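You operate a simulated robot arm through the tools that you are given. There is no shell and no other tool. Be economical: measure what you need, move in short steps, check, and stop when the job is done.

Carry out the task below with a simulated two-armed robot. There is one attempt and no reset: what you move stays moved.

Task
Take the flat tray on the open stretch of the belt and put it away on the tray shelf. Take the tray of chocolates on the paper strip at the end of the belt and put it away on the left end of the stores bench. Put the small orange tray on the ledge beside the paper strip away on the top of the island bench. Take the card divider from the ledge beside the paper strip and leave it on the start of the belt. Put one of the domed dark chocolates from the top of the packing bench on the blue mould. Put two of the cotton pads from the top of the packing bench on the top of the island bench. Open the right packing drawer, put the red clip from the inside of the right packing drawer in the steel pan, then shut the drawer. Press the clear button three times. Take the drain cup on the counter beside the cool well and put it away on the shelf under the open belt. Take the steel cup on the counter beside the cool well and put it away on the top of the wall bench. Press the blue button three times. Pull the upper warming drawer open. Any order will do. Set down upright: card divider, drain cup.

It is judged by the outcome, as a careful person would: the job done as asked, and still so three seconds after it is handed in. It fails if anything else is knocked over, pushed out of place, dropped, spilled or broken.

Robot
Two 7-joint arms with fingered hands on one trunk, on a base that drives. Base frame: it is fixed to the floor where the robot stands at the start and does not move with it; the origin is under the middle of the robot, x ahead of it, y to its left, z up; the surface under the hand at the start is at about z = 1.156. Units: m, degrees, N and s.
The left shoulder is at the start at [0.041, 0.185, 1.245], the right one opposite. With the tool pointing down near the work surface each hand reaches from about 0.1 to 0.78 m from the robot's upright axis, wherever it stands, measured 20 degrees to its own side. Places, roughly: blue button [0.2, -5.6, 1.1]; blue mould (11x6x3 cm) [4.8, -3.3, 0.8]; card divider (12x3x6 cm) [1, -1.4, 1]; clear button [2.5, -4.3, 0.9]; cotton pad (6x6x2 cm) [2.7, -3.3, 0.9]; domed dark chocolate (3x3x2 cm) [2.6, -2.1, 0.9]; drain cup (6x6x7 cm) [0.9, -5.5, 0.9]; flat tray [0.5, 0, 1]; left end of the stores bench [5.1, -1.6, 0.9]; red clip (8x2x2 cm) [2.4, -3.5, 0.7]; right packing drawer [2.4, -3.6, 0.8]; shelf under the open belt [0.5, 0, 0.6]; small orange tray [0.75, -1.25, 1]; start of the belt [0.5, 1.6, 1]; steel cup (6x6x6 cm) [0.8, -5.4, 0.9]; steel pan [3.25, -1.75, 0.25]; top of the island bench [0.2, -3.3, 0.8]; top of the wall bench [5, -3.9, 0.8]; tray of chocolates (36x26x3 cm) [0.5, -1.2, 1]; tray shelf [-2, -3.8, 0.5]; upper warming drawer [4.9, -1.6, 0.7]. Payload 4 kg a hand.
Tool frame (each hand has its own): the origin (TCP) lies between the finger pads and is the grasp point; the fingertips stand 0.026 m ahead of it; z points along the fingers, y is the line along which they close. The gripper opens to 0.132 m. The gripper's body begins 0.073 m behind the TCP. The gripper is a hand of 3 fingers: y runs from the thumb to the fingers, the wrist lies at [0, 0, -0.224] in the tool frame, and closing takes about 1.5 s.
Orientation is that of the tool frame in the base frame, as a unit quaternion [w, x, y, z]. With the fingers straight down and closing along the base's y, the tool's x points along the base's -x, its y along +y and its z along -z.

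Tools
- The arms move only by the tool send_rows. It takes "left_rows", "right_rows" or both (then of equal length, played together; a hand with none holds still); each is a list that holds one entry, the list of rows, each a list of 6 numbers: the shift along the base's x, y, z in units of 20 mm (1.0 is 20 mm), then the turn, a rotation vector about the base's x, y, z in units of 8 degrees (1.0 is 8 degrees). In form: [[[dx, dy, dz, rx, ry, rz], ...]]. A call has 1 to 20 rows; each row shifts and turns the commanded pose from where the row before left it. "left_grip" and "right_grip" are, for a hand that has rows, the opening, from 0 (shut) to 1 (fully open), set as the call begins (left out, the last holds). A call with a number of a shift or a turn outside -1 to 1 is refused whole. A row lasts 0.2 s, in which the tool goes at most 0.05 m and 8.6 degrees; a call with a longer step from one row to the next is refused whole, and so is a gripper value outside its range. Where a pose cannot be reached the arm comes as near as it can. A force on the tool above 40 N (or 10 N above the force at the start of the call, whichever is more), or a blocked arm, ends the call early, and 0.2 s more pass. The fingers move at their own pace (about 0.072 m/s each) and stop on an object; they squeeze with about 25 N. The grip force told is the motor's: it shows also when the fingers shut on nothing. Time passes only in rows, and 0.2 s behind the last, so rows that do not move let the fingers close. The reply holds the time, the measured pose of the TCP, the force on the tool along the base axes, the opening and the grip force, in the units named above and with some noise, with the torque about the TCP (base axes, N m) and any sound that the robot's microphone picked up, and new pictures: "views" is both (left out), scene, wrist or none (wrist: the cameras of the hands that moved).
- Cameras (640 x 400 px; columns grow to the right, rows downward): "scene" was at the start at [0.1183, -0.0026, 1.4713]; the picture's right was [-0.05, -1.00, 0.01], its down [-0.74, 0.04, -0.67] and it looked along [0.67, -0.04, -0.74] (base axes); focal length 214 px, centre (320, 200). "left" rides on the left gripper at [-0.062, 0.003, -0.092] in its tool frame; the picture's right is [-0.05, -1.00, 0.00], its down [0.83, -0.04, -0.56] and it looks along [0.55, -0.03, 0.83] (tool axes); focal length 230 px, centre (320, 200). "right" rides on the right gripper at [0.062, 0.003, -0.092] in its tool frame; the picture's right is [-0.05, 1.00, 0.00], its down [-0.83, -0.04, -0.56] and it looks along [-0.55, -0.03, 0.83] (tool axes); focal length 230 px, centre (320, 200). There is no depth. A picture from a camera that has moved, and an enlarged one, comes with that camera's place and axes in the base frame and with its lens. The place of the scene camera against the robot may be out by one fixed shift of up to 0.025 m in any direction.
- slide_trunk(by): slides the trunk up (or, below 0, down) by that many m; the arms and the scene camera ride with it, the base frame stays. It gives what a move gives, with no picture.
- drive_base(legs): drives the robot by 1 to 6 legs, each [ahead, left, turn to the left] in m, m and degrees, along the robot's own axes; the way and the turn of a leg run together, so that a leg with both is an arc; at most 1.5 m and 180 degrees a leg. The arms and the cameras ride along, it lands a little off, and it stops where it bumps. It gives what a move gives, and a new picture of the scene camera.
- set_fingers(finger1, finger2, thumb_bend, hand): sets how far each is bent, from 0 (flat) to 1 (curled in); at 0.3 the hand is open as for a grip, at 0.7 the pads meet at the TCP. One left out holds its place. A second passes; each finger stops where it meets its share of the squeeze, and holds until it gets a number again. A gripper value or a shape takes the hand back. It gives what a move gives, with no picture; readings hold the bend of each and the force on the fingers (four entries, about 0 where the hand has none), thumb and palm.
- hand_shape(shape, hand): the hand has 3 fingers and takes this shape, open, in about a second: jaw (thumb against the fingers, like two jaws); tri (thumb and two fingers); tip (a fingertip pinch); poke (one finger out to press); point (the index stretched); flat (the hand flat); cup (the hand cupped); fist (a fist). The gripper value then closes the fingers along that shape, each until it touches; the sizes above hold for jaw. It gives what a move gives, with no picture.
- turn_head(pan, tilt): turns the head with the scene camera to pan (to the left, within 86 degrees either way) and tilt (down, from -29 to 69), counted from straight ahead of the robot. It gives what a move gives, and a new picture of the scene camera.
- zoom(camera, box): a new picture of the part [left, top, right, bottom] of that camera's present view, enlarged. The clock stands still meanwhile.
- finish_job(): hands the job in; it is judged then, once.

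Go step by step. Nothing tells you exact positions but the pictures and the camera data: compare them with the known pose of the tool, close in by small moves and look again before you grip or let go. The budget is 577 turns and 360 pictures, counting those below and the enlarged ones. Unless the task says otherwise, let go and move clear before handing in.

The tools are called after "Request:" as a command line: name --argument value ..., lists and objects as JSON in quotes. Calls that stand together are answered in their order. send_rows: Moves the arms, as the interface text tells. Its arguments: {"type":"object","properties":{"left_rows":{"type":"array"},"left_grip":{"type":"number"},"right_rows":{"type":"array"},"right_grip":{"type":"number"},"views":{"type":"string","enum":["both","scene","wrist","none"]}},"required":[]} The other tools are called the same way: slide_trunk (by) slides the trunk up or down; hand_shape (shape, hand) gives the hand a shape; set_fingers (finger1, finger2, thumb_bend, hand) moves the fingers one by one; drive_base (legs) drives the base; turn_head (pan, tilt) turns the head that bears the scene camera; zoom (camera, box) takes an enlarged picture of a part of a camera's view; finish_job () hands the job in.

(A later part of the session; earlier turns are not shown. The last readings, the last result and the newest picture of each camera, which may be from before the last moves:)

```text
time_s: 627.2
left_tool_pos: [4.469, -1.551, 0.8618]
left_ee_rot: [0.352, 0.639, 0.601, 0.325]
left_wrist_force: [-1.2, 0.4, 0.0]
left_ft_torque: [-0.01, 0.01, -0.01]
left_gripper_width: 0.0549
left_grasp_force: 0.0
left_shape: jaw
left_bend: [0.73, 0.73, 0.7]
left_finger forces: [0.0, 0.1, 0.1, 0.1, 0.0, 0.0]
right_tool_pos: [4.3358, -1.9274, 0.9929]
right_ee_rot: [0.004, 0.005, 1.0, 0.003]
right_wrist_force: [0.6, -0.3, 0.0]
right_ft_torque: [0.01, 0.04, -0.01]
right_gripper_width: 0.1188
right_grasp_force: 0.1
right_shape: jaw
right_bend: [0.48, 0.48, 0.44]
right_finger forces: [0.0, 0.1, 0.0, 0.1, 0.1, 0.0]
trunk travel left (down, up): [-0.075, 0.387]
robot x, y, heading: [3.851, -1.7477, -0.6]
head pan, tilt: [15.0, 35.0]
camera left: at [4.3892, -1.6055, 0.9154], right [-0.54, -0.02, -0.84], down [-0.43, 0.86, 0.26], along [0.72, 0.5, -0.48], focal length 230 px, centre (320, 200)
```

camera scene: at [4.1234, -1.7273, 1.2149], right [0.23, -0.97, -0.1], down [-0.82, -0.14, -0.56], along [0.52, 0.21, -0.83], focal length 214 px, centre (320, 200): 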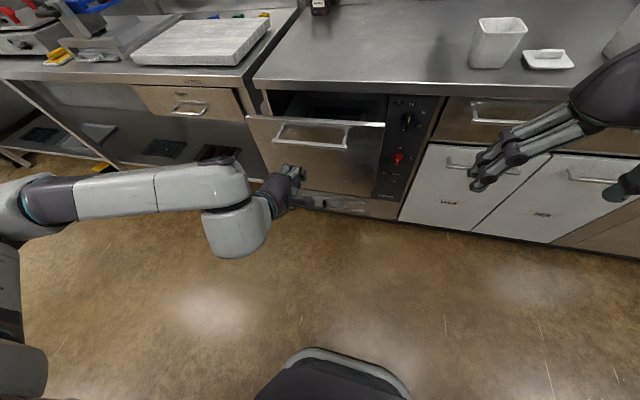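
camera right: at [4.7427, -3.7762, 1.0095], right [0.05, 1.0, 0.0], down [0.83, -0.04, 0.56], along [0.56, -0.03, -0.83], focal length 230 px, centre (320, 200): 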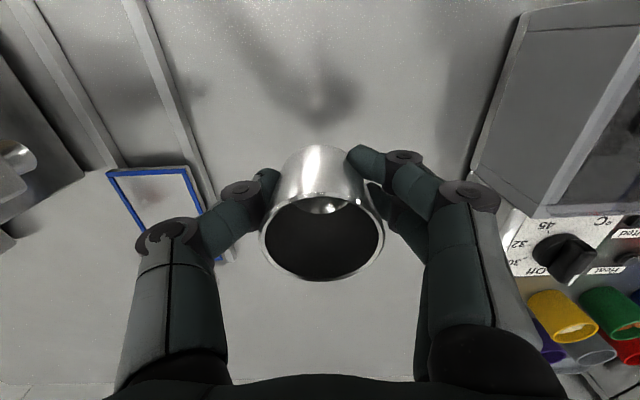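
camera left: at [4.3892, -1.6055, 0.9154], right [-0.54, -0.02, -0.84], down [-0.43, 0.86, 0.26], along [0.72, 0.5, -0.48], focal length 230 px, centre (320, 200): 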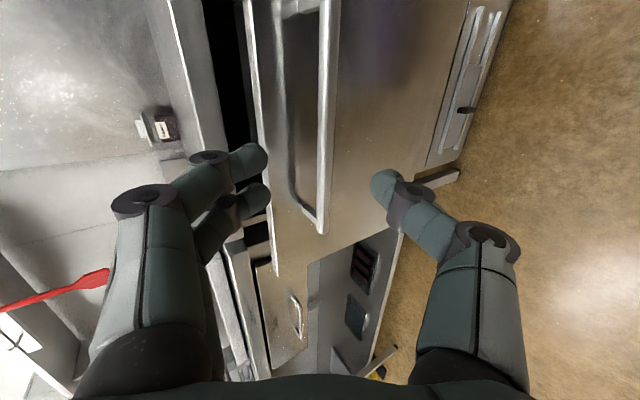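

Request:
send_rows --left_rows '[[[0.74, 0, -0.52, 0, 0, 0], [0.74, 0, -0.52, 0, 0, 0], [0.74, 0, -0.52, 0, 0, 0], [0.74, 0, -0.52, 0, 0, 0], [0.74, 0, -0.52, 0, 0, 0]]]' --views "none"

Request:
send_rows --left_rows '[[[0, 0, 0, 0, 0, 0], [0, 0, 0, 0, 0, 0], [0, 0, 0, 0, 0, 0], [0, 0, 0, 0, 0, 0], [0, 0, 0, 0, 0, 0]]]' --left_grip 0 --views "wrist"

```text
time_s: 628.4
left_tool_pos: [4.5445, -1.5513, 0.8107]
left_ee_rot: [0.353, 0.64, 0.6, 0.324]
left_wrist_force: [0.5, 0.9, -1.0]
left_ft_torque: [0.0, 0.01, -0.04]
left_gripper_width: 0.0546
left_grasp_force: 0.1
left_shape: jaw
left_bend: [0.73, 0.73, 0.7]
left_finger forces: [0.0, 0.0, 0.0, 0.0, 0.0, 0.1]
right_tool_pos: [4.3365, -1.9285, 0.9924]
right_ee_rot: [0.005, 0.005, 1.0, 0.003]
right_wrist_force: [0.0, 0.4, -0.5]
right_ft_torque: [0.02, 0.01, -0.03]
right_gripper_width: 0.119
right_grasp_force: 0.0
right_shape: jaw
right_bend: [0.48, 0.48, 0.44]
right_finger forces: [0.1, 0.1, 0.0, 0.0, 0.1, 0.0]
trunk travel left (down, up): [-0.075, 0.387]
robot x, y, heading: [3.8533, -1.7475, -0.8]
head pan, tilt: [15.0, 35.0]
```

```text
time_s: 629.6
left_tool_pos: [4.5441, -1.5514, 0.8129]
left_ee_rot: [0.354, 0.64, 0.6, 0.325]
left_wrist_force: [-1.2, 0.1, 7.2]
left_ft_torque: [0.07, -0.26, 0.02]
left_gripper_width: 0.0048
left_grasp_force: 25.3
left_shape: jaw
left_bend: [0.7, 0.7, 0.7]
left_finger forces: [11.7, 11.6, 0.1, 0.1, 19.6, 0.0]
right_tool_pos: [4.3349, -1.9278, 0.9931]
right_ee_rot: [0.005, 0.005, 1.0, 0.003]
right_wrist_force: [-0.4, 0.5, -0.7]
right_ft_torque: [0.0, 0.03, 0.01]
right_gripper_width: 0.1188
right_grasp_force: 0.0
right_shape: jaw
right_bend: [0.48, 0.48, 0.44]
right_finger forces: [0.0, 0.0, 0.0, 0.1, 0.0, 0.0]
trunk travel left (down, up): [-0.075, 0.387]
robot x, y, heading: [3.8484, -1.7446, -0.4]
head pan, tilt: [15.0, 35.0]
camera left: at [4.4629, -1.606, 0.866], right [-0.54, -0.02, -0.84], down [-0.43, 0.86, 0.26], along [0.72, 0.5, -0.48], focal length 230 px, centre (320, 200)
```

left: 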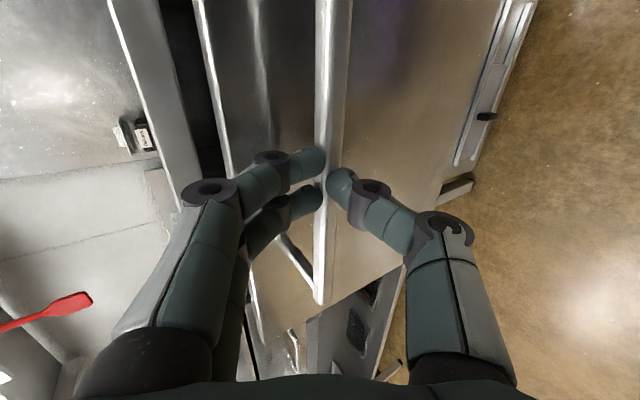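

Request:
send_rows --left_rows '[[[-0.5, 0, 0, 0, 0, 0], [-0.5, 0, 0, 0, 0, 0], [-0.5, 0, 0, 0, 0, 0], [-0.5, 0, 0, 0, 0, 0], [-0.5, 0, 0, 0, 0, 0], [-0.5, 0, 0, 0, 0, 0], [-0.5, 0, 0, 0, 0, 0], [-0.5, 0, 0, 0, 0, 0], [-0.5, 0, 0, 0, 0, 0], [-0.5, 0, 0, 0, 0, 0], [-0.5, 0, 0, 0, 0, 0]]]' --views "scene"

```text
time_s: 632.0
left_tool_pos: [4.431, -1.5527, 0.8125]
left_ee_rot: [0.353, 0.641, 0.6, 0.324]
left_wrist_force: [0.8, 2.7, 15.1]
left_ft_torque: [0.11, -0.51, 0.08]
left_gripper_width: 0.0038
left_grasp_force: 24.2
left_shape: jaw
left_bend: [0.7, 0.7, 0.7]
left_finger forces: [15.5, 16.3, 0.0, 0.1, 20.1, 0.0]
right_tool_pos: [4.3344, -1.9283, 0.9937]
right_ee_rot: [0.006, 0.004, 1.0, 0.003]
right_wrist_force: [0.1, 0.8, 1.6]
right_ft_torque: [0.02, 0.05, 0.02]
right_gripper_width: 0.1189
right_grasp_force: 0.0
right_shape: jaw
right_bend: [0.48, 0.48, 0.44]
right_finger forces: [0.0, 0.0, 0.0, 0.0, 0.1, 0.1]
trunk travel left (down, up): [-0.075, 0.387]
robot x, y, heading: [3.8503, -1.7508, -0.7]
head pan, tilt: [15.0, 35.0]
camera scene: at [4.1226, -1.7275, 1.2153], right [0.23, -0.97, -0.1], down [-0.82, -0.14, -0.56], along [0.53, 0.21, -0.83], focal length 214 px, centre (320, 200)
```

scene: 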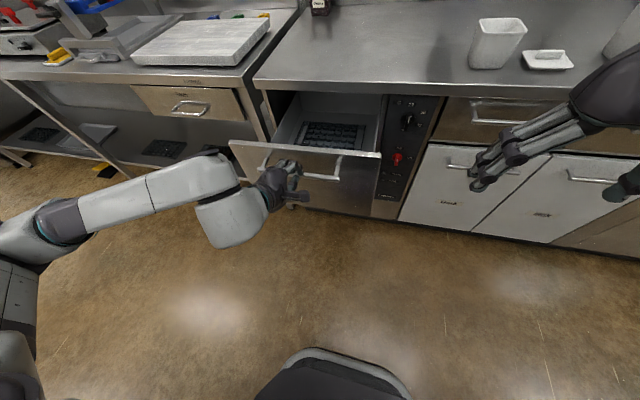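

The drawer is open about 26 cm. Release and withdraw.

Request:
send_rows --left_rows '[[[0, 0, 0, 0, 0, 0], [0, 0, 0, 0, 0, 0], [0, 0, 0, 0, 0, 0], [-0.5, 0, 0.35, 0, 0, 0], [-0.5, 0, 0.5, 0, 0, 0], [-0.3, 0, 0.8, 0, 0, 0], [0, 0, 0.9, 0, 0, 0], [0, 0, 0.9, 0, 0, 0], [0, 0, 0.9, 0, 0, 0]]]' --left_grip 0.6 --views "none"

Request:
slide_trunk --by 0.2

Request:
turn_head --pan 0 --tilt 35

```text
time_s: 634.0
left_tool_pos: [4.4195, -1.5517, 0.8896]
left_ee_rot: [0.353, 0.641, 0.6, 0.324]
left_wrist_force: [1.0, -0.2, 0.5]
left_ft_torque: [-0.01, 0.02, 0.0]
left_gripper_width: 0.079
left_grasp_force: 0.0
left_shape: jaw
left_bend: [0.71, 0.71, 0.71]
left_finger forces: [0.1, 0.0, 0.0, 0.1, 0.0, 0.1]
left hand out of reach, approached as far as the arm can: row 5, 6
right_tool_pos: [4.3357, -1.9279, 0.9921]
right_ee_rot: [0.005, 0.004, 1.0, 0.003]
right_wrist_force: [0.3, -0.3, -0.1]
right_ft_torque: [0.01, 0.02, -0.01]
right_gripper_width: 0.1186
right_grasp_force: 0.0
right_shape: jaw
right_bend: [0.48, 0.48, 0.44]
right_finger forces: [0.1, 0.0, 0.0, 0.1, 0.1, 0.0]
trunk travel left (down, up): [-0.075, 0.387]
robot x, y, heading: [3.8532, -1.7496, -0.5]
head pan, tilt: [15.0, 35.0]
```

```text
time_s: 636.1
left_tool_pos: [4.4173, -1.5516, 1.0893]
left_ee_rot: [0.353, 0.64, 0.601, 0.323]
left_wrist_force: [-1.1, 0.0, -0.2]
left_ft_torque: [-0.01, -0.01, 0.02]
left_gripper_width: 0.0789
left_grasp_force: 0.0
left_shape: jaw
left_bend: [0.71, 0.71, 0.71]
left_finger forces: [0.0, 0.0, 0.0, 0.1, 0.0, 0.1]
right_tool_pos: [4.3355, -1.927, 1.1923]
right_ee_rot: [0.004, 0.005, 1.0, 0.002]
right_wrist_force: [-0.3, -0.3, -0.1]
right_ft_torque: [0.02, 0.0, 0.0]
right_gripper_width: 0.1188
right_grasp_force: 0.0
right_shape: jaw
right_bend: [0.48, 0.48, 0.44]
right_finger forces: [0.0, 0.1, 0.0, 0.1, 0.0, 0.1]
trunk travel left (down, up): [-0.275, 0.187]
robot x, y, heading: [3.8471, -1.7485, -0.6]
head pan, tilt: [15.0, 35.0]
```

```text
time_s: 636.9
left_tool_pos: [4.4179, -1.552, 1.0887]
left_ee_rot: [0.352, 0.641, 0.6, 0.324]
left_wrist_force: [-0.1, 0.1, 0.8]
left_ft_torque: [-0.02, 0.0, 0.03]
left_gripper_width: 0.0788
left_grasp_force: 0.1
left_shape: jaw
left_bend: [0.71, 0.71, 0.71]
left_finger forces: [0.1, 0.1, 0.0, 0.0, 0.0, 0.0]
right_tool_pos: [4.3358, -1.9282, 1.1934]
right_ee_rot: [0.006, 0.004, 1.0, 0.002]
right_wrist_force: [-0.1, 0.1, 0.7]
right_ft_torque: [-0.03, -0.01, 0.03]
right_gripper_width: 0.1186
right_grasp_force: 0.1
right_shape: jaw
right_bend: [0.48, 0.48, 0.44]
right_finger forces: [0.0, 0.0, 0.1, 0.1, 0.1, 0.1]
trunk travel left (down, up): [-0.275, 0.187]
robot x, y, heading: [3.8502, -1.7467, -0.4]
head pan, tilt: [0.0, 35.0]
camera scene: at [3.9758, -1.7487, 1.4822], right [-0.01, -1.0, 0.0], down [-0.65, 0.01, -0.76], along [0.76, -0.01, -0.65], focal length 214 px, centre (320, 200)
```

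scene: 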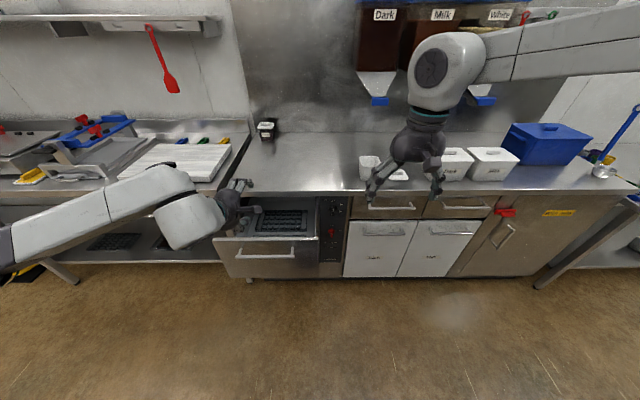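

Upper warming drawer is open. Restore the left hand to vertical and head back to the packing bench for the right-hand work (chocolate).

Request:
send_rows --left_rows '[[[-0.43, 0, 0.57, -0.384, 0.418, 0.761], [-0.43, 0, 0.57, -0.384, 0.418, 0.761], [-0.43, 0, 0.57, -0.384, 0.418, 0.761], [-0.43, 0, 0.57, -0.384, 0.418, 0.761], [-0.43, 0, 0.57, -0.384, 0.418, 0.761], [-0.43, 0, 0.57, -0.384, 0.418, 0.761], [-0.43, 0, 0.57, -0.384, 0.418, 0.761], [-0.43, 0, 0.57, -0.384, 0.418, 0.761], [-0.43, 0, 0.57, -0.384, 0.418, 0.761], [-0.43, 0, 0.57, -0.384, 0.418, 0.761], [-0.43, 0, 0.57, -0.384, 0.418, 0.761], [-0.43, 0, 0.57, -0.384, 0.418, 0.761], [-0.43, 0, 0.57, -0.384, 0.418, 0.761], [-0.43, 0, 0.57, -0.384, 0.418, 0.761]]]' --left_grip 1 --views "none"

Request:
drive_base --legs '[[0, 1.35, 0]]'

Request:
turn_head --pan -86 --tilt 30

```text
time_s: 639.9
left_tool_pos: [4.2955, -1.5505, 1.2487]
left_ee_rot: [-0.002, -0.003, 1.0, 0.0]
left_wrist_force: [-0.5, 0.5, -0.4]
left_ft_torque: [0.0, -0.01, 0.01]
left_gripper_width: 0.1319
left_grasp_force: 0.1
left_shape: jaw
left_bend: [0.3, 0.3, 0.3]
left_finger forces: [0.0, 0.1, 0.1, 0.0, 0.0, 0.0]
right_tool_pos: [4.3359, -1.9278, 1.1929]
right_ee_rot: [0.005, 0.004, 1.0, 0.001]
right_wrist_force: [0.1, -1.1, 0.1]
right_ft_torque: [-0.02, 0.03, 0.02]
right_gripper_width: 0.1187
right_grasp_force: 0.0
right_shape: jaw
right_bend: [0.48, 0.48, 0.44]
right_finger forces: [0.1, 0.1, 0.0, 0.0, 0.0, 0.1]
trunk travel left (down, up): [-0.275, 0.187]
robot x, y, heading: [3.8528, -1.7507, -0.8]
head pan, tilt: [0.0, 35.0]
```

```text
time_s: 646.7
left_tool_pos: [4.3135, -0.1932, 1.2485]
left_ee_rot: [-0.001, 0.001, 1.0, 0.002]
left_wrist_force: [-0.6, 0.4, -0.4]
left_ft_torque: [0.0, -0.02, 0.02]
left_gripper_width: 0.132
left_grasp_force: 0.0
left_shape: jaw
left_bend: [0.3, 0.3, 0.3]
left_finger forces: [0.0, 0.0, 0.1, 0.0, 0.1, 0.0]
right_tool_pos: [4.3508, -0.5702, 1.1919]
right_ee_rot: [0.006, 0.008, 1.0, 0.003]
right_wrist_force: [-0.4, -0.9, -0.8]
right_ft_torque: [-0.03, 0.0, -0.02]
right_gripper_width: 0.1187
right_grasp_force: 0.1
right_shape: jaw
right_bend: [0.48, 0.48, 0.44]
right_finger forces: [0.0, 0.1, 0.0, 0.0, 0.0, 0.0]
trunk travel left (down, up): [-0.275, 0.187]
robot x, y, heading: [3.8687, -0.3889, -0.9]
head pan, tilt: [0.0, 35.0]
camera scene: at [3.9923, -0.3891, 1.4822], right [-0.02, -1.0, 0.0], down [-0.65, 0.01, -0.76], along [0.76, -0.01, -0.65], focal length 214 px, centre (320, 200)
```

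scene: 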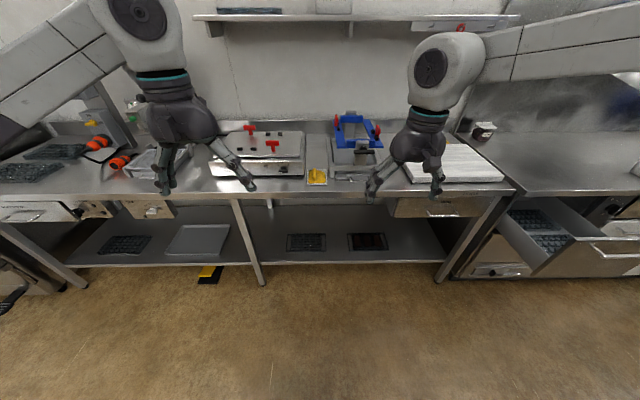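

```text
time_s: 648.3
left_tool_pos: [4.3155, -0.1933, 1.2488]
left_ee_rot: [0.0, 0.002, 1.0, 0.001]
left_wrist_force: [-0.6, 0.0, 0.1]
left_ft_torque: [0.02, 0.03, 0.01]
left_gripper_width: 0.1322
left_grasp_force: 0.0
left_shape: jaw
left_bend: [0.3, 0.3, 0.3]
left_finger forces: [0.0, 0.0, 0.1, 0.1, 0.0, 0.0]
right_tool_pos: [4.3512, -0.5693, 1.1926]
right_ee_rot: [0.005, 0.007, 1.0, 0.003]
right_wrist_force: [0.1, 0.2, 0.3]
right_ft_torque: [0.0, 0.0, -0.03]
right_gripper_width: 0.1188
right_grasp_force: 0.0
right_shape: jaw
right_bend: [0.48, 0.48, 0.44]
right_finger forces: [0.0, 0.1, 0.0, 0.1, 0.0, 0.0]
trunk travel left (down, up): [-0.275, 0.187]
robot x, y, heading: [3.8694, -0.3894, -0.8]
head pan, tilt: [-85.9, 30.0]
camera scene: at [3.9104, -0.4779, 1.4974], right [-0.99, -0.06, 0.09], down [-0.11, 0.5, -0.86], along [0.0, -0.86, -0.5], focal length 214 px, centre (320, 200)
```

scene: 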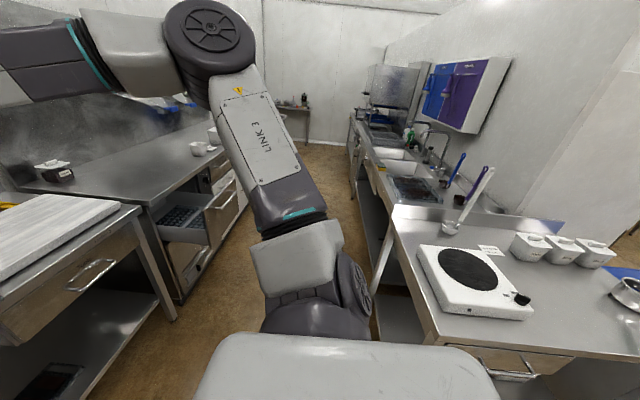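

Now to the packing bench for the drawer and clip.

Request:
drive_base --legs '[[-1.2, 0.03, 0.8], [-1.18, 0, 0], [0, -1.1, 0], [0, -1.1, 0], [0, -0.95, 0]]'

Request:
turn_head --pan 0 --tilt 35

Request:
zoom --camera "scene" --box '[160, 170, 480, 370]'

```text
time_s: 664.8
left_tool_pos: [1.8691, -1.1548, 1.2512]
left_ee_rot: [0.0, 0.028, 1.0, 0.002]
left_wrist_force: [-0.2, -0.5, -0.1]
left_ft_torque: [0.03, 0.0, 0.03]
left_gripper_width: 0.1317
left_grasp_force: 0.1
left_shape: jaw
left_bend: [0.3, 0.3, 0.3]
left_finger forces: [0.0, 0.0, 0.1, 0.0, 0.0, 0.0]
right_tool_pos: [1.8837, -1.5336, 1.1931]
right_ee_rot: [0.007, 0.034, 0.999, 0.003]
right_wrist_force: [-0.3, 0.3, 1.3]
right_ft_torque: [0.02, 0.0, 0.01]
right_gripper_width: 0.1188
right_grasp_force: 0.2
right_shape: jaw
right_bend: [0.48, 0.48, 0.44]
right_finger forces: [0.0, 0.0, 0.1, 0.0, 0.1, 0.0]
trunk travel left (down, up): [-0.275, 0.187]
robot x, y, heading: [1.4139, -1.3231, -3.9]
head pan, tilt: [-85.9, 30.0]
stopped in leg 3: the robot was blocked; the commanded pose is now the measured one
camera scene: at [1.4488, -1.4186, 1.4974], right [-1.0, 0.0, 0.09], down [-0.08, 0.51, -0.86], along [-0.04, -0.86, -0.51], focal length 214 px, centre (320, 200)
```

scene: 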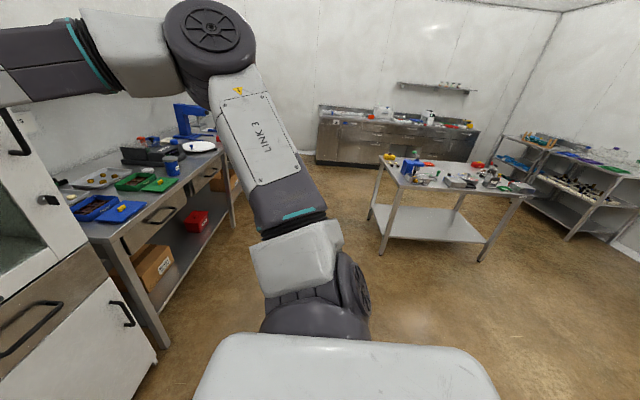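

```text
time_s: 666.4
left_tool_pos: [1.8696, -1.1539, 1.2485]
left_ee_rot: [-0.001, 0.029, 1.0, 0.001]
left_wrist_force: [0.3, 0.2, 0.4]
left_ft_torque: [-0.01, 0.0, -0.02]
left_gripper_width: 0.1319
left_grasp_force: 0.0
left_shape: jaw
left_bend: [0.3, 0.3, 0.3]
left_finger forces: [0.0, 0.0, 0.1, 0.1, 0.0, 0.0]
right_tool_pos: [1.8849, -1.5325, 1.1934]
right_ee_rot: [0.005, 0.035, 0.999, 0.003]
right_wrist_force: [-0.1, -0.5, 0.4]
right_ft_torque: [0.0, -0.01, -0.01]
right_gripper_width: 0.119
right_grasp_force: 0.1
right_shape: jaw
right_bend: [0.48, 0.48, 0.44]
right_finger forces: [0.0, 0.1, 0.1, 0.0, 0.0, 0.1]
trunk travel left (down, up): [-0.275, 0.187]
robot x, y, heading: [1.4136, -1.3255, -3.6]
head pan, tilt: [0.0, 35.0]
camera scene: at [1.5369, -1.3314, 1.4823], right [-0.07, -1.0, 0.0], down [-0.64, 0.04, -0.76], along [0.76, -0.05, -0.65], focal length 214 px, centre (320, 200)
```

scene: 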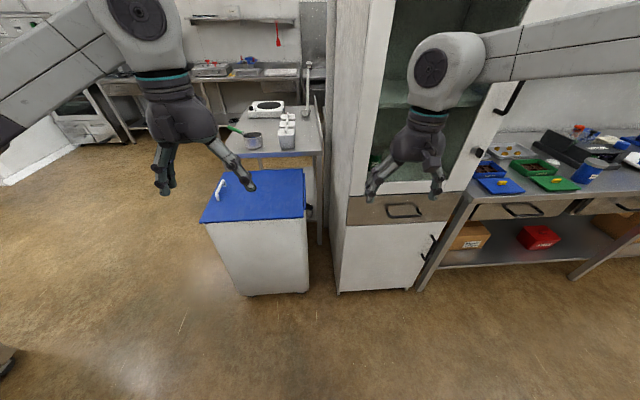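

```text
2.00 times, centred on (320, 270) of scene
camera zoom: at [1.5369, -1.3314, 1.4823], right [-0.07, -1.0, 0.0], down [-0.64, 0.04, -0.76], along [0.76, -0.05, -0.65], focal length 429 px, centre (320, 60)
```

zoom: 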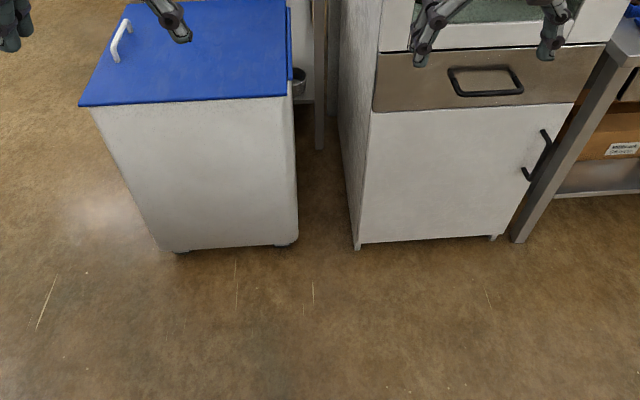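

The base brushed the belt table's leg. I'll move away from it first and go on.

Request:
drive_base --legs '[[0, 0.06, 0], [0.14, 0, 3.7], [0, -1.0, 0], [0, -1.15, 0]]'

Request:
zoom --camera "scene" --box '[160, 170, 480, 370]'

```text
time_s: 678.6
left_tool_pos: [1.9824, -3.2442, 1.2488]
left_ee_rot: [-0.001, -0.002, 1.0, 0.001]
left_wrist_force: [-0.4, -1.4, 0.7]
left_ft_torque: [0.05, 0.0, -0.02]
left_gripper_width: 0.1318
left_grasp_force: 0.2
left_shape: jaw
left_bend: [0.3, 0.3, 0.3]
left_finger forces: [0.0, 0.1, 0.0, 0.1, 0.1, 0.0]
right_tool_pos: [2.0214, -3.6209, 1.1928]
right_ee_rot: [0.006, 0.004, 1.0, 0.002]
right_wrist_force: [0.8, 0.4, 0.0]
right_ft_torque: [0.0, -0.03, 0.0]
right_gripper_width: 0.1188
right_grasp_force: 0.1
right_shape: jaw
right_bend: [0.48, 0.48, 0.44]
right_finger forces: [0.0, 0.0, 0.0, 0.1, 0.0, 0.0]
trunk travel left (down, up): [-0.275, 0.187]
robot x, y, heading: [1.5393, -3.4419, -0.6]
head pan, tilt: [0.0, 35.0]
camera scene: at [1.6615, -3.4422, 1.4822], right [-0.01, -1.0, 0.0], down [-0.65, 0.0, -0.76], along [0.76, 0.0, -0.65], focal length 214 px, centre (320, 200)
```

scene: 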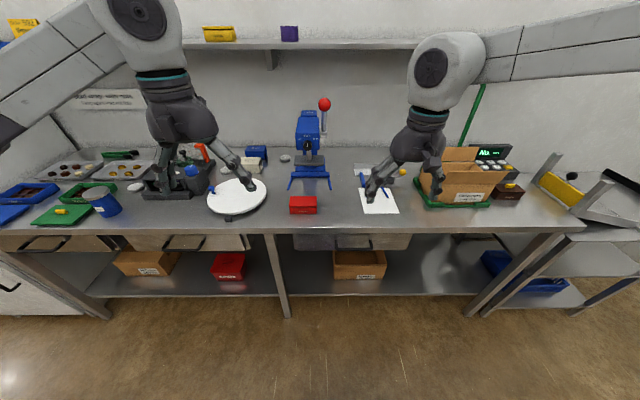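

```text
2.00 times, centred on (320, 270) of scene
camera zoom: at [1.6615, -3.4422, 1.4822], right [-0.01, -1.0, 0.0], down [-0.65, 0.0, -0.76], along [0.76, 0.0, -0.65], focal length 429 px, centre (320, 60)
```

zoom: 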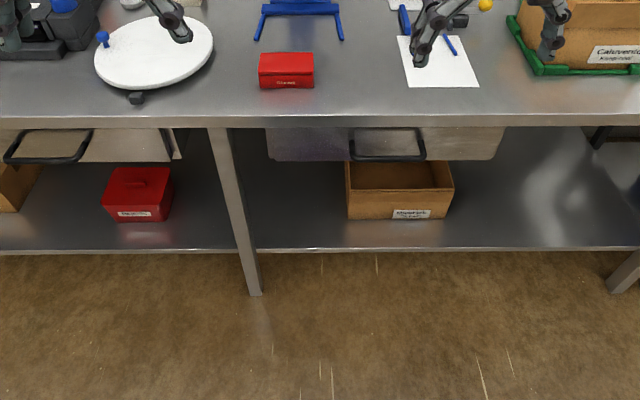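

The right packing drawer's black loop handle is at about (2.18, -3.58, 0.79). I'll use the same hook grip with the left hand.

Request:
drive_base --legs '[[-0.07, -0.34, 0.6]]'

Request:
slide_trunk --by -0.2

Request:
send_rows --left_rows '[[[0.32, 0, -0.38, 0.384, -0.418, -0.761], [0.32, 0, -0.38, 0.384, -0.418, -0.761], [0.32, 0, -0.38, 0.384, -0.418, -0.761], [0.32, 0, -0.38, 0.384, -0.418, -0.761], [0.32, 0, -0.38, 0.384, -0.418, -0.761], [0.32, 0, -0.38, 0.384, -0.418, -0.761], [0.32, 0, -0.38, 0.384, -0.418, -0.761], [0.32, 0, -0.38, 0.384, -0.418, -0.761], [0.32, 0, -0.38, 0.384, -0.418, -0.761], [0.32, 0, -0.38, 0.384, -0.418, -0.761], [0.32, 0, -0.38, 0.384, -0.418, -0.761], [0.32, 0, -0.38, 0.384, -0.418, -0.761], [0.32, 0, -0.38, 0.384, -0.418, -0.761], [0.32, 0, -0.38, 0.384, -0.418, -0.761]]]' --left_grip 0.45

```text
time_s: 680.9
left_tool_pos: [1.9091, -3.5823, 1.2488]
left_ee_rot: [-0.001, -0.009, 1.0, -0.001]
left_wrist_force: [0.0, 0.3, 0.4]
left_ft_torque: [-0.01, 0.03, 0.05]
left_gripper_width: 0.1315
left_grasp_force: 0.2
left_shape: jaw
left_bend: [0.3, 0.3, 0.3]
left_finger forces: [0.0, 0.0, 0.0, 0.0, 0.0, 0.0]
right_tool_pos: [1.9535, -3.9574, 1.193]
right_ee_rot: [0.005, -0.005, 1.0, 0.002]
right_wrist_force: [0.1, -0.8, -0.4]
right_ft_torque: [-0.02, 0.0, 0.01]
right_gripper_width: 0.1186
right_grasp_force: 0.1
right_shape: jaw
right_bend: [0.48, 0.48, 0.44]
right_finger forces: [0.0, 0.1, 0.0, 0.1, 0.0, 0.0]
trunk travel left (down, up): [-0.275, 0.187]
robot x, y, heading: [1.4673, -3.7898, 0.6]
head pan, tilt: [0.0, 35.0]
camera scene: at [1.5913, -3.784, 1.4822], right [0.01, -1.0, 0.0], down [-0.65, -0.01, -0.76], along [0.76, 0.01, -0.65], focal length 214 px, centre (320, 200)
```

scene: 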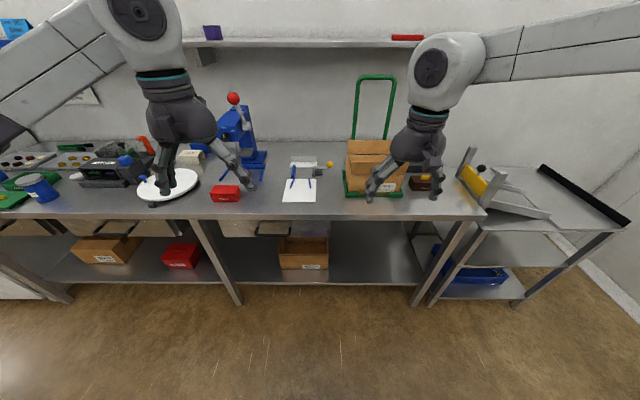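

```text
time_s: 683.1
left_tool_pos: [1.9077, -3.5818, 1.05]
left_ee_rot: [-0.001, -0.01, 1.0, 0.001]
left_wrist_force: [-0.6, 0.3, 0.0]
left_ft_torque: [-0.04, -0.03, 0.01]
left_gripper_width: 0.1318
left_grasp_force: 0.0
left_shape: jaw
left_bend: [0.3, 0.3, 0.3]
left_finger forces: [0.0, 0.0, 0.0, 0.0, 0.0, 0.1]
right_tool_pos: [1.9533, -3.9583, 0.9933]
right_ee_rot: [0.006, -0.003, 1.0, 0.003]
right_wrist_force: [-0.3, 0.3, -0.4]
right_ft_torque: [-0.02, -0.02, -0.02]
right_gripper_width: 0.1186
right_grasp_force: 0.1
right_shape: jaw
right_bend: [0.48, 0.48, 0.44]
right_finger forces: [0.1, 0.1, 0.1, 0.0, 0.0, 0.0]
trunk travel left (down, up): [-0.075, 0.387]
robot x, y, heading: [1.4645, -3.7863, 0.5]
head pan, tilt: [0.0, 35.0]
```

```text
time_s: 686.1
left_tool_pos: [1.994, -3.5788, 0.9558]
left_ee_rot: [0.332, 0.626, 0.631, 0.316]
left_wrist_force: [-0.3, -0.5, 1.5]
left_ft_torque: [-0.03, 0.1, -0.03]
left_gripper_width: 0.0597
left_grasp_force: 0.2
left_shape: jaw
left_bend: [0.73, 0.73, 0.7]
left_finger forces: [0.0, 0.0, 0.1, 0.1, 0.0, 0.0]
left hand out of reach, approached as far as the arm can: row 13, 14
right_tool_pos: [1.9529, -3.9563, 0.9939]
right_ee_rot: [0.005, -0.005, 1.0, 0.001]
right_wrist_force: [0.4, 0.2, 0.5]
right_ft_torque: [-0.03, 0.01, 0.02]
right_gripper_width: 0.1187
right_grasp_force: 0.1
right_shape: jaw
right_bend: [0.48, 0.48, 0.44]
right_finger forces: [0.0, 0.0, 0.0, 0.0, 0.0, 0.0]
trunk travel left (down, up): [-0.075, 0.387]
robot x, y, heading: [1.4669, -3.7873, 0.3]
head pan, tilt: [0.0, 35.0]
camera scene: at [1.7421, -3.7825, 1.2139], right [0.01, -1.0, 0.0], down [-0.84, -0.01, -0.55], along [0.55, 0.0, -0.84], focal length 214 px, centre (320, 200)
camera left: at [1.9204, -3.6377, 1.0141], right [-0.58, -0.07, -0.81], down [-0.47, 0.84, 0.27], along [0.66, 0.54, -0.52], focal length 230 px, centre (320, 200)
```

scene: 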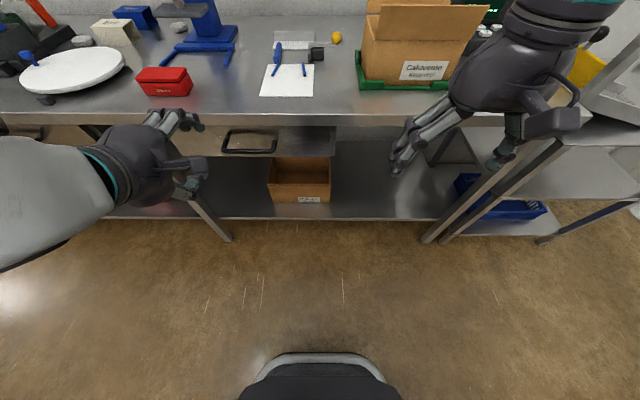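
left: 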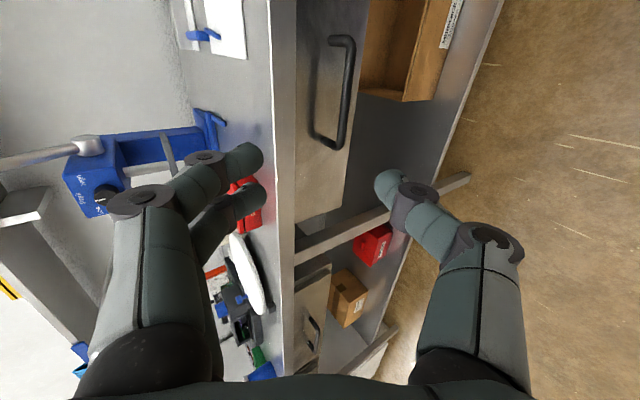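

Request:
send_rows --left_rows '[[[0.78, -0.05, -0.84, 0, 0, 0], [0.78, -0.05, -0.84, 0, 0, 0], [0.78, -0.05, -0.84, 0, 0, 0], [0.78, -0.05, -0.84, 0, 0, 0], [0.78, -0.05, -0.84, 0, 0, 0], [0.78, -0.05, -0.84, 0, 0, 0]]]' --left_grip 0.42

Request:
zoom --camera "scene" --box '[140, 90, 300, 190]'

```text
time_s: 687.5
left_tool_pos: [2.0861, -3.585, 0.8561]
left_ee_rot: [0.331, 0.625, 0.631, 0.318]
left_wrist_force: [-0.1, -0.5, 0.5]
left_ft_torque: [-0.01, 0.0, 0.01]
left_gripper_width: 0.0559
left_grasp_force: 0.1
left_shape: jaw
left_bend: [0.73, 0.73, 0.7]
left_finger forces: [0.0, 0.1, 0.1, 0.0, 0.0, 0.1]
right_tool_pos: [1.9563, -3.9576, 0.9919]
right_ee_rot: [0.005, -0.005, 1.0, 0.003]
right_wrist_force: [0.5, -0.4, 0.4]
right_ft_torque: [-0.02, -0.02, -0.05]
right_gripper_width: 0.1184
right_grasp_force: 0.1
right_shape: jaw
right_bend: [0.48, 0.48, 0.44]
right_finger forces: [0.0, 0.0, 0.0, 0.0, 0.0, 0.1]
trunk travel left (down, up): [-0.075, 0.387]
robot x, y, heading: [1.4654, -3.7908, 0.3]
head pan, tilt: [0.0, 35.0]
camera scene: at [1.7427, -3.7834, 1.2134], right [0.01, -1.0, 0.0], down [-0.84, -0.01, -0.55], along [0.55, 0.0, -0.84], focal length 214 px, centre (320, 200)
camera left: at [2.0129, -3.6441, 0.9132], right [-0.58, -0.07, -0.81], down [-0.48, 0.84, 0.27], along [0.66, 0.54, -0.52], focal length 230 px, centre (320, 200)
```

scene: 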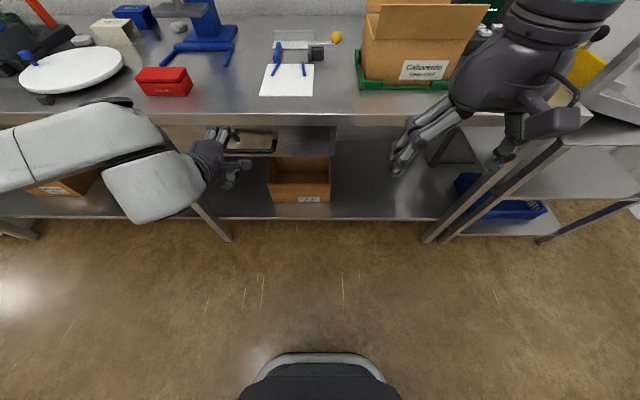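
left: 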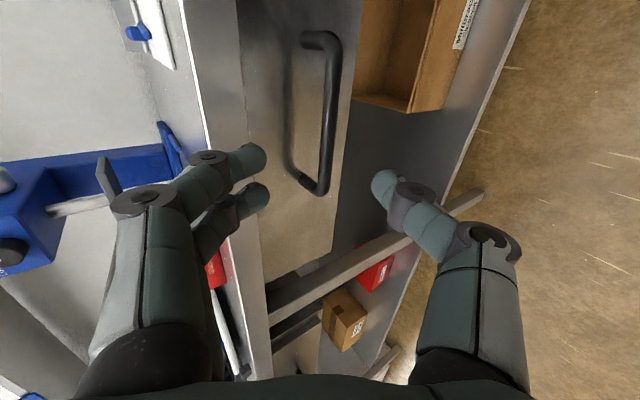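

```text
4.00 times, centred on (220, 140) of scene
camera zoom: at [1.7427, -3.7834, 1.2134], right [0.01, -1.0, 0.0], down [-0.84, -0.01, -0.55], along [0.55, 0.0, -0.84], focal length 858 px, centre (720, 440)
```

zoom: 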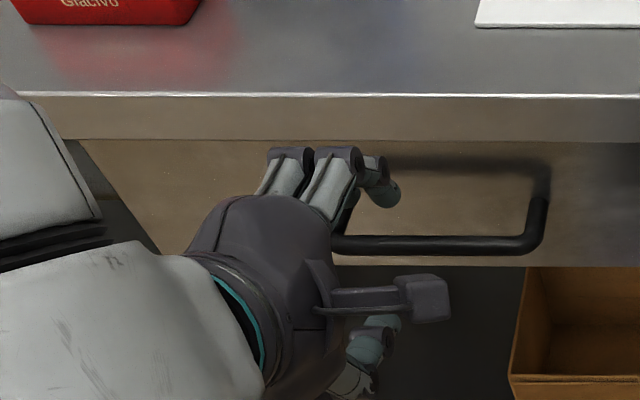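

Request:
send_rows --left_rows '[[[0.72, 0.05, -0.57, 0, 0, 0], [0.72, 0.05, -0.57, 0, 0, 0], [0.72, 0.05, -0.57, 0, 0, 0], [0.72, 0.05, -0.57, 0, 0, 0], [0.72, 0.05, -0.57, 0, 0, 0]]]' --left_grip 0.36 --views "wrist"

Request:
zoom --camera "scene" --box '[140, 90, 300, 190]'

```text
time_s: 688.7
left_tool_pos: [2.1594, -3.5787, 0.7994]
left_ee_rot: [0.33, 0.626, 0.631, 0.318]
left_wrist_force: [-0.6, -0.2, 0.0]
left_ft_torque: [0.01, -0.02, -0.04]
left_gripper_width: 0.0478
left_grasp_force: 0.0
left_shape: jaw
left_bend: [0.73, 0.73, 0.7]
left_finger forces: [0.1, 0.0, 0.0, 0.1, 0.1, 0.1]
right_tool_pos: [1.9547, -3.9576, 0.9932]
right_ee_rot: [0.006, -0.003, 1.0, 0.003]
right_wrist_force: [-0.3, -0.7, 0.5]
right_ft_torque: [0.01, -0.02, 0.01]
right_gripper_width: 0.1186
right_grasp_force: 0.2
right_shape: jaw
right_bend: [0.48, 0.48, 0.44]
right_finger forces: [0.0, 0.1, 0.0, 0.1, 0.0, 0.1]
trunk travel left (down, up): [-0.075, 0.387]
robot x, y, heading: [1.4648, -3.7903, 0.5]
head pan, tilt: [0.0, 35.0]
camera left: at [2.0861, -3.6383, 0.8567], right [-0.58, -0.07, -0.81], down [-0.48, 0.84, 0.27], along [0.66, 0.54, -0.52], focal length 230 px, centre (320, 200)
```

left: 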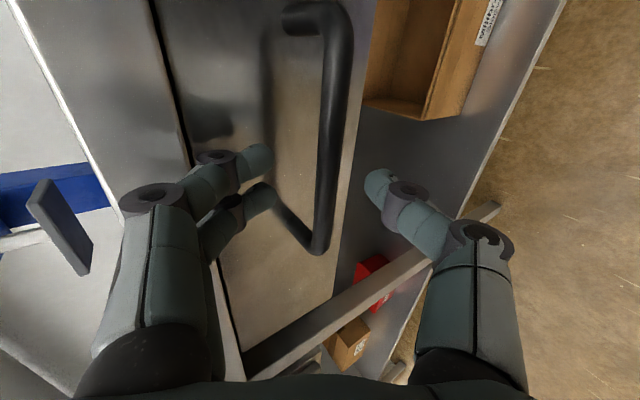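

```text
4.00 times, centred on (220, 140) of scene
camera zoom: at [1.7425, -3.7835, 1.2135], right [0.01, -1.0, 0.0], down [-0.84, -0.01, -0.55], along [0.55, 0.0, -0.84], focal length 858 px, centre (720, 440)
```

zoom: 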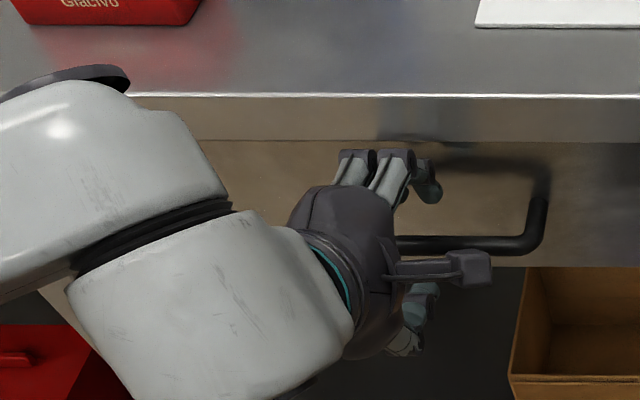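

Request:
send_rows --left_rows '[[[0.7, 0, -0.6, 0, 0, 0], [0.7, 0, -0.6, 0, 0, 0]]]' --views "none"

Request:
send_rows --left_rows '[[[0, 0, 0, 0, 0, 0], [0, 0, 0, 0, 0, 0], [0, 0, 0, 0, 0, 0], [0, 0, 0, 0, 0, 0], [0, 0, 0, 0, 0, 0]]]' --left_grip 0 --views "wrist"

```text
time_s: 689.3
left_tool_pos: [2.1867, -3.5796, 0.7754]
left_ee_rot: [0.33, 0.627, 0.63, 0.318]
left_wrist_force: [-4.9, -0.5, -0.9]
left_ft_torque: [0.04, -0.03, -0.04]
left_gripper_width: 0.0458
left_grasp_force: 0.0
left_shape: jaw
left_bend: [0.75, 0.75, 0.7]
left_finger forces: [2.4, 2.5, 0.1, 0.0, 0.1, 0.0]
right_tool_pos: [1.9529, -3.9569, 0.9933]
right_ee_rot: [0.006, -0.004, 1.0, 0.003]
right_wrist_force: [0.1, 0.4, 0.5]
right_ft_torque: [-0.02, 0.03, 0.01]
right_gripper_width: 0.1186
right_grasp_force: 0.0
right_shape: jaw
right_bend: [0.48, 0.48, 0.44]
right_finger forces: [0.1, 0.0, 0.1, 0.0, 0.0, 0.0]
trunk travel left (down, up): [-0.075, 0.387]
robot x, y, heading: [1.4663, -3.7849, 0.2]
head pan, tilt: [0.0, 35.0]
```

```text
time_s: 690.5
left_tool_pos: [2.1869, -3.5791, 0.7719]
left_ee_rot: [0.328, 0.627, 0.632, 0.316]
left_wrist_force: [-10.9, -1.2, -19.6]
left_ft_torque: [0.0, -0.1, 0.01]
left_gripper_width: 0.001
left_grasp_force: 24.7
left_shape: jaw
left_bend: [0.75, 0.75, 0.75]
left_finger forces: [0.1, 0.0, 0.1, 0.0, 18.8, 0.0]
right_tool_pos: [1.955, -3.9571, 0.9927]
right_ee_rot: [0.004, -0.005, 1.0, 0.003]
right_wrist_force: [0.7, 0.4, 0.3]
right_ft_torque: [0.02, 0.04, 0.02]
right_gripper_width: 0.1187
right_grasp_force: 0.0
right_shape: jaw
right_bend: [0.48, 0.48, 0.44]
right_finger forces: [0.0, 0.0, 0.0, 0.0, 0.1, 0.0]
trunk travel left (down, up): [-0.075, 0.387]
robot x, y, heading: [1.4677, -3.7892, 0.4]
head pan, tilt: [0.0, 35.0]
camera left: at [2.1134, -3.6384, 0.8299], right [-0.58, -0.07, -0.81], down [-0.47, 0.84, 0.27], along [0.66, 0.54, -0.52], focal length 230 px, centre (320, 200)
```

left: 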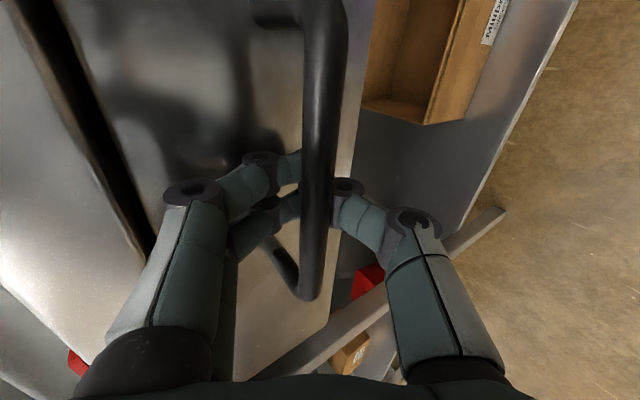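

Request:
send_rows --left_rows '[[[-0.5, 0, 0, 0, 0, 0], [-0.5, 0, 0, 0, 0, 0], [-0.5, 0, 0, 0, 0, 0], [-0.5, 0, 0, 0, 0, 0]]]' --views "both"

```text
time_s: 691.5
left_tool_pos: [2.1475, -3.5803, 0.7739]
left_ee_rot: [0.329, 0.627, 0.632, 0.316]
left_wrist_force: [-0.2, -2.7, -22.7]
left_ft_torque: [-0.02, -0.13, 0.0]
left_gripper_width: 0.0002
left_grasp_force: 24.9
left_shape: jaw
left_bend: [0.75, 0.75, 0.65]
left_finger forces: [0.0, 0.0, 0.1, 0.0, 29.5, 0.0]
right_tool_pos: [1.9553, -3.957, 0.9913]
right_ee_rot: [0.005, -0.004, 1.0, 0.002]
right_wrist_force: [-0.3, -0.2, 0.5]
right_ft_torque: [0.02, 0.0, -0.01]
right_gripper_width: 0.1186
right_grasp_force: 0.1
right_shape: jaw
right_bend: [0.48, 0.48, 0.44]
right_finger forces: [0.0, 0.1, 0.0, 0.0, 0.1, 0.0]
trunk travel left (down, up): [-0.075, 0.387]
robot x, y, heading: [1.4722, -3.7898, 0.5]
head pan, tilt: [0.0, 35.0]
camera scene: at [1.7442, -3.783, 1.213], right [0.01, -1.0, 0.0], down [-0.84, -0.01, -0.55], along [0.55, 0.0, -0.84], focal length 214 px, centre (320, 200)
camera left: at [2.0742, -3.6383, 0.8309], right [-0.58, -0.07, -0.81], down [-0.48, 0.84, 0.27], along [0.66, 0.54, -0.52], focal length 230 px, centre (320, 200)
```

scene: 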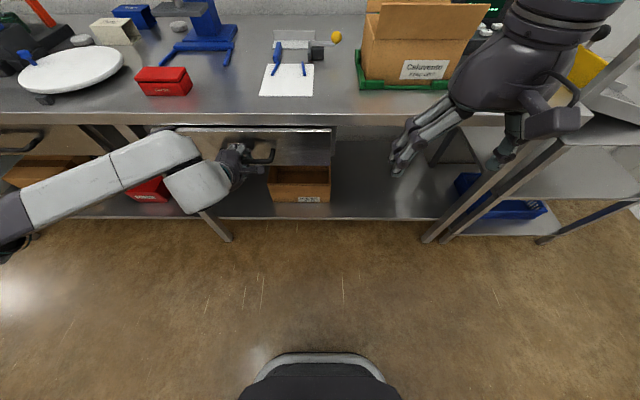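
left: 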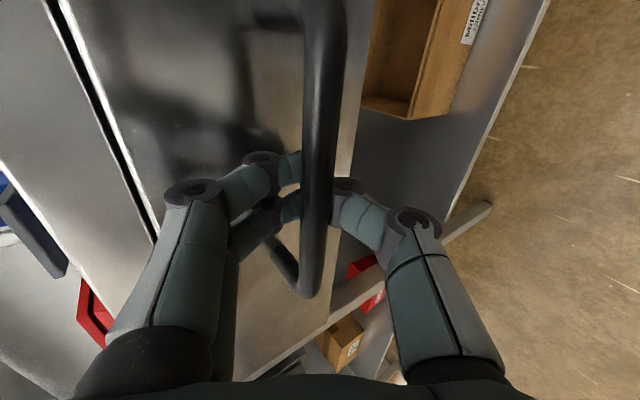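

The drawer follows. Continue by driving the base straight back.

Request:
drive_base --legs '[[-0.2, 0, 0]]'

```text
time_s: 693.1
left_tool_pos: [1.9478, -3.5782, 0.7742]
left_ee_rot: [0.329, 0.625, 0.632, 0.318]
left_wrist_force: [0.4, -6.0, -24.7]
left_ft_torque: [-0.03, -0.09, 0.03]
left_gripper_width: 0.0
left_grasp_force: 24.5
left_shape: jaw
left_bend: [0.75, 0.75, 0.65]
left_finger forces: [0.0, 0.0, 0.0, 0.0, 32.1, 0.0]
right_tool_pos: [1.7575, -3.9575, 0.9909]
right_ee_rot: [0.005, -0.006, 1.0, 0.002]
right_wrist_force: [0.3, -0.3, 1.2]
right_ft_torque: [-0.01, -0.02, 0.0]
right_gripper_width: 0.1187
right_grasp_force: 0.1
right_shape: jaw
right_bend: [0.48, 0.48, 0.44]
right_finger forces: [0.1, 0.0, 0.1, 0.0, 0.1, 0.0]
trunk travel left (down, up): [-0.075, 0.387]
robot x, y, heading: [1.2669, -3.7888, 1.0]
head pan, tilt: [0.0, 35.0]
camera scene: at [1.5449, -3.7842, 1.2132], right [0.01, -1.0, 0.0], down [-0.84, -0.01, -0.55], along [0.55, 0.01, -0.84], focal length 214 px, centre (320, 200)
```

scene: 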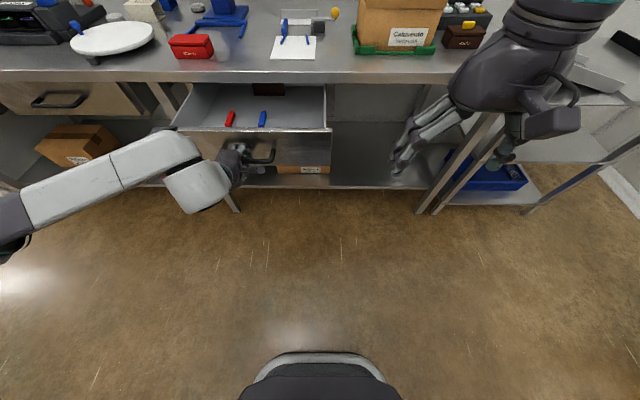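

The drawer is open with the red clip (and a blue one) visible. Release the handle and withdraw the left hand.

Request:
send_rows --left_rows '[[[0, 0, 0, 0, 0, 0], [0, 0, 0, 0, 0, 0], [0, 0, 0, 0, 0, 0]]]' --left_grip 0.42 --views "none"

Request:
send_rows --left_rows '[[[-0.4, 0, 0.28, 0, 0, 0], [-0.5, 0, 0.36, 0, 0, 0], [-0.5, 0, 0.36, 0, 0, 0], [-0.5, 0, 0.5, 0, 0, 0], [0, 0, 0.9, 0, 0, 0], [0, 0, 0.9, 0, 0, 0], [0, 0, 0.9, 0, 0, 0], [0, 0, 0.9, 0, 0, 0], [0, 0, 0.9, 0, 0, 0], [0, 0, 0.9, 0, 0, 0], [0, 0, 0.9, 0, 0, 0]]]' --views "scene"

```text
time_s: 693.9
left_tool_pos: [1.9472, -3.5787, 0.7748]
left_ee_rot: [0.33, 0.624, 0.632, 0.319]
left_wrist_force: [-0.1, -0.3, 0.0]
left_ft_torque: [-0.01, 0.0, 0.01]
left_gripper_width: 0.0547
left_grasp_force: 0.2
left_shape: jaw
left_bend: [0.73, 0.73, 0.7]
left_finger forces: [0.2, 0.2, 0.0, 0.1, 0.0, 0.0]
right_tool_pos: [1.7563, -3.9577, 0.9927]
right_ee_rot: [0.005, -0.006, 1.0, 0.003]
right_wrist_force: [-1.2, -0.4, 0.0]
right_ft_torque: [0.0, -0.03, 0.0]
right_gripper_width: 0.1188
right_grasp_force: 0.1
right_shape: jaw
right_bend: [0.48, 0.48, 0.44]
right_finger forces: [0.1, 0.0, 0.1, 0.0, 0.0, 0.0]
trunk travel left (down, up): [-0.075, 0.387]
robot x, y, heading: [1.2718, -3.7898, 0.7]
head pan, tilt: [0.0, 35.0]
```

```text
time_s: 696.3
left_tool_pos: [1.9089, -3.5774, 0.9308]
left_ee_rot: [0.33, 0.625, 0.632, 0.319]
left_wrist_force: [-0.5, -1.0, -0.8]
left_ft_torque: [0.01, -0.01, 0.03]
left_gripper_width: 0.055
left_grasp_force: 0.0
left_shape: jaw
left_bend: [0.73, 0.73, 0.7]
left_finger forces: [0.0, 0.1, 0.0, 0.0, 0.0, 0.0]
right_tool_pos: [1.755, -3.9575, 0.9925]
right_ee_rot: [0.005, -0.005, 1.0, 0.003]
right_wrist_force: [0.0, 0.3, -0.5]
right_ft_torque: [-0.04, -0.02, -0.01]
right_gripper_width: 0.1191
right_grasp_force: 0.0
right_shape: jaw
right_bend: [0.48, 0.48, 0.44]
right_finger forces: [0.0, 0.1, 0.0, 0.0, 0.1, 0.0]
trunk travel left (down, up): [-0.075, 0.387]
robot x, y, heading: [1.2701, -3.7906, 0.5]
head pan, tilt: [0.0, 35.0]
camera scene: at [1.543, -3.7845, 1.2138], right [0.01, -1.0, 0.0], down [-0.84, -0.01, -0.55], along [0.55, 0.01, -0.84], focal length 214 px, centre (320, 200)
```

scene: 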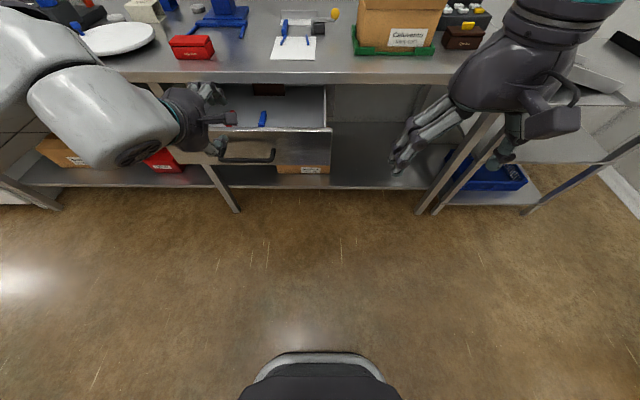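

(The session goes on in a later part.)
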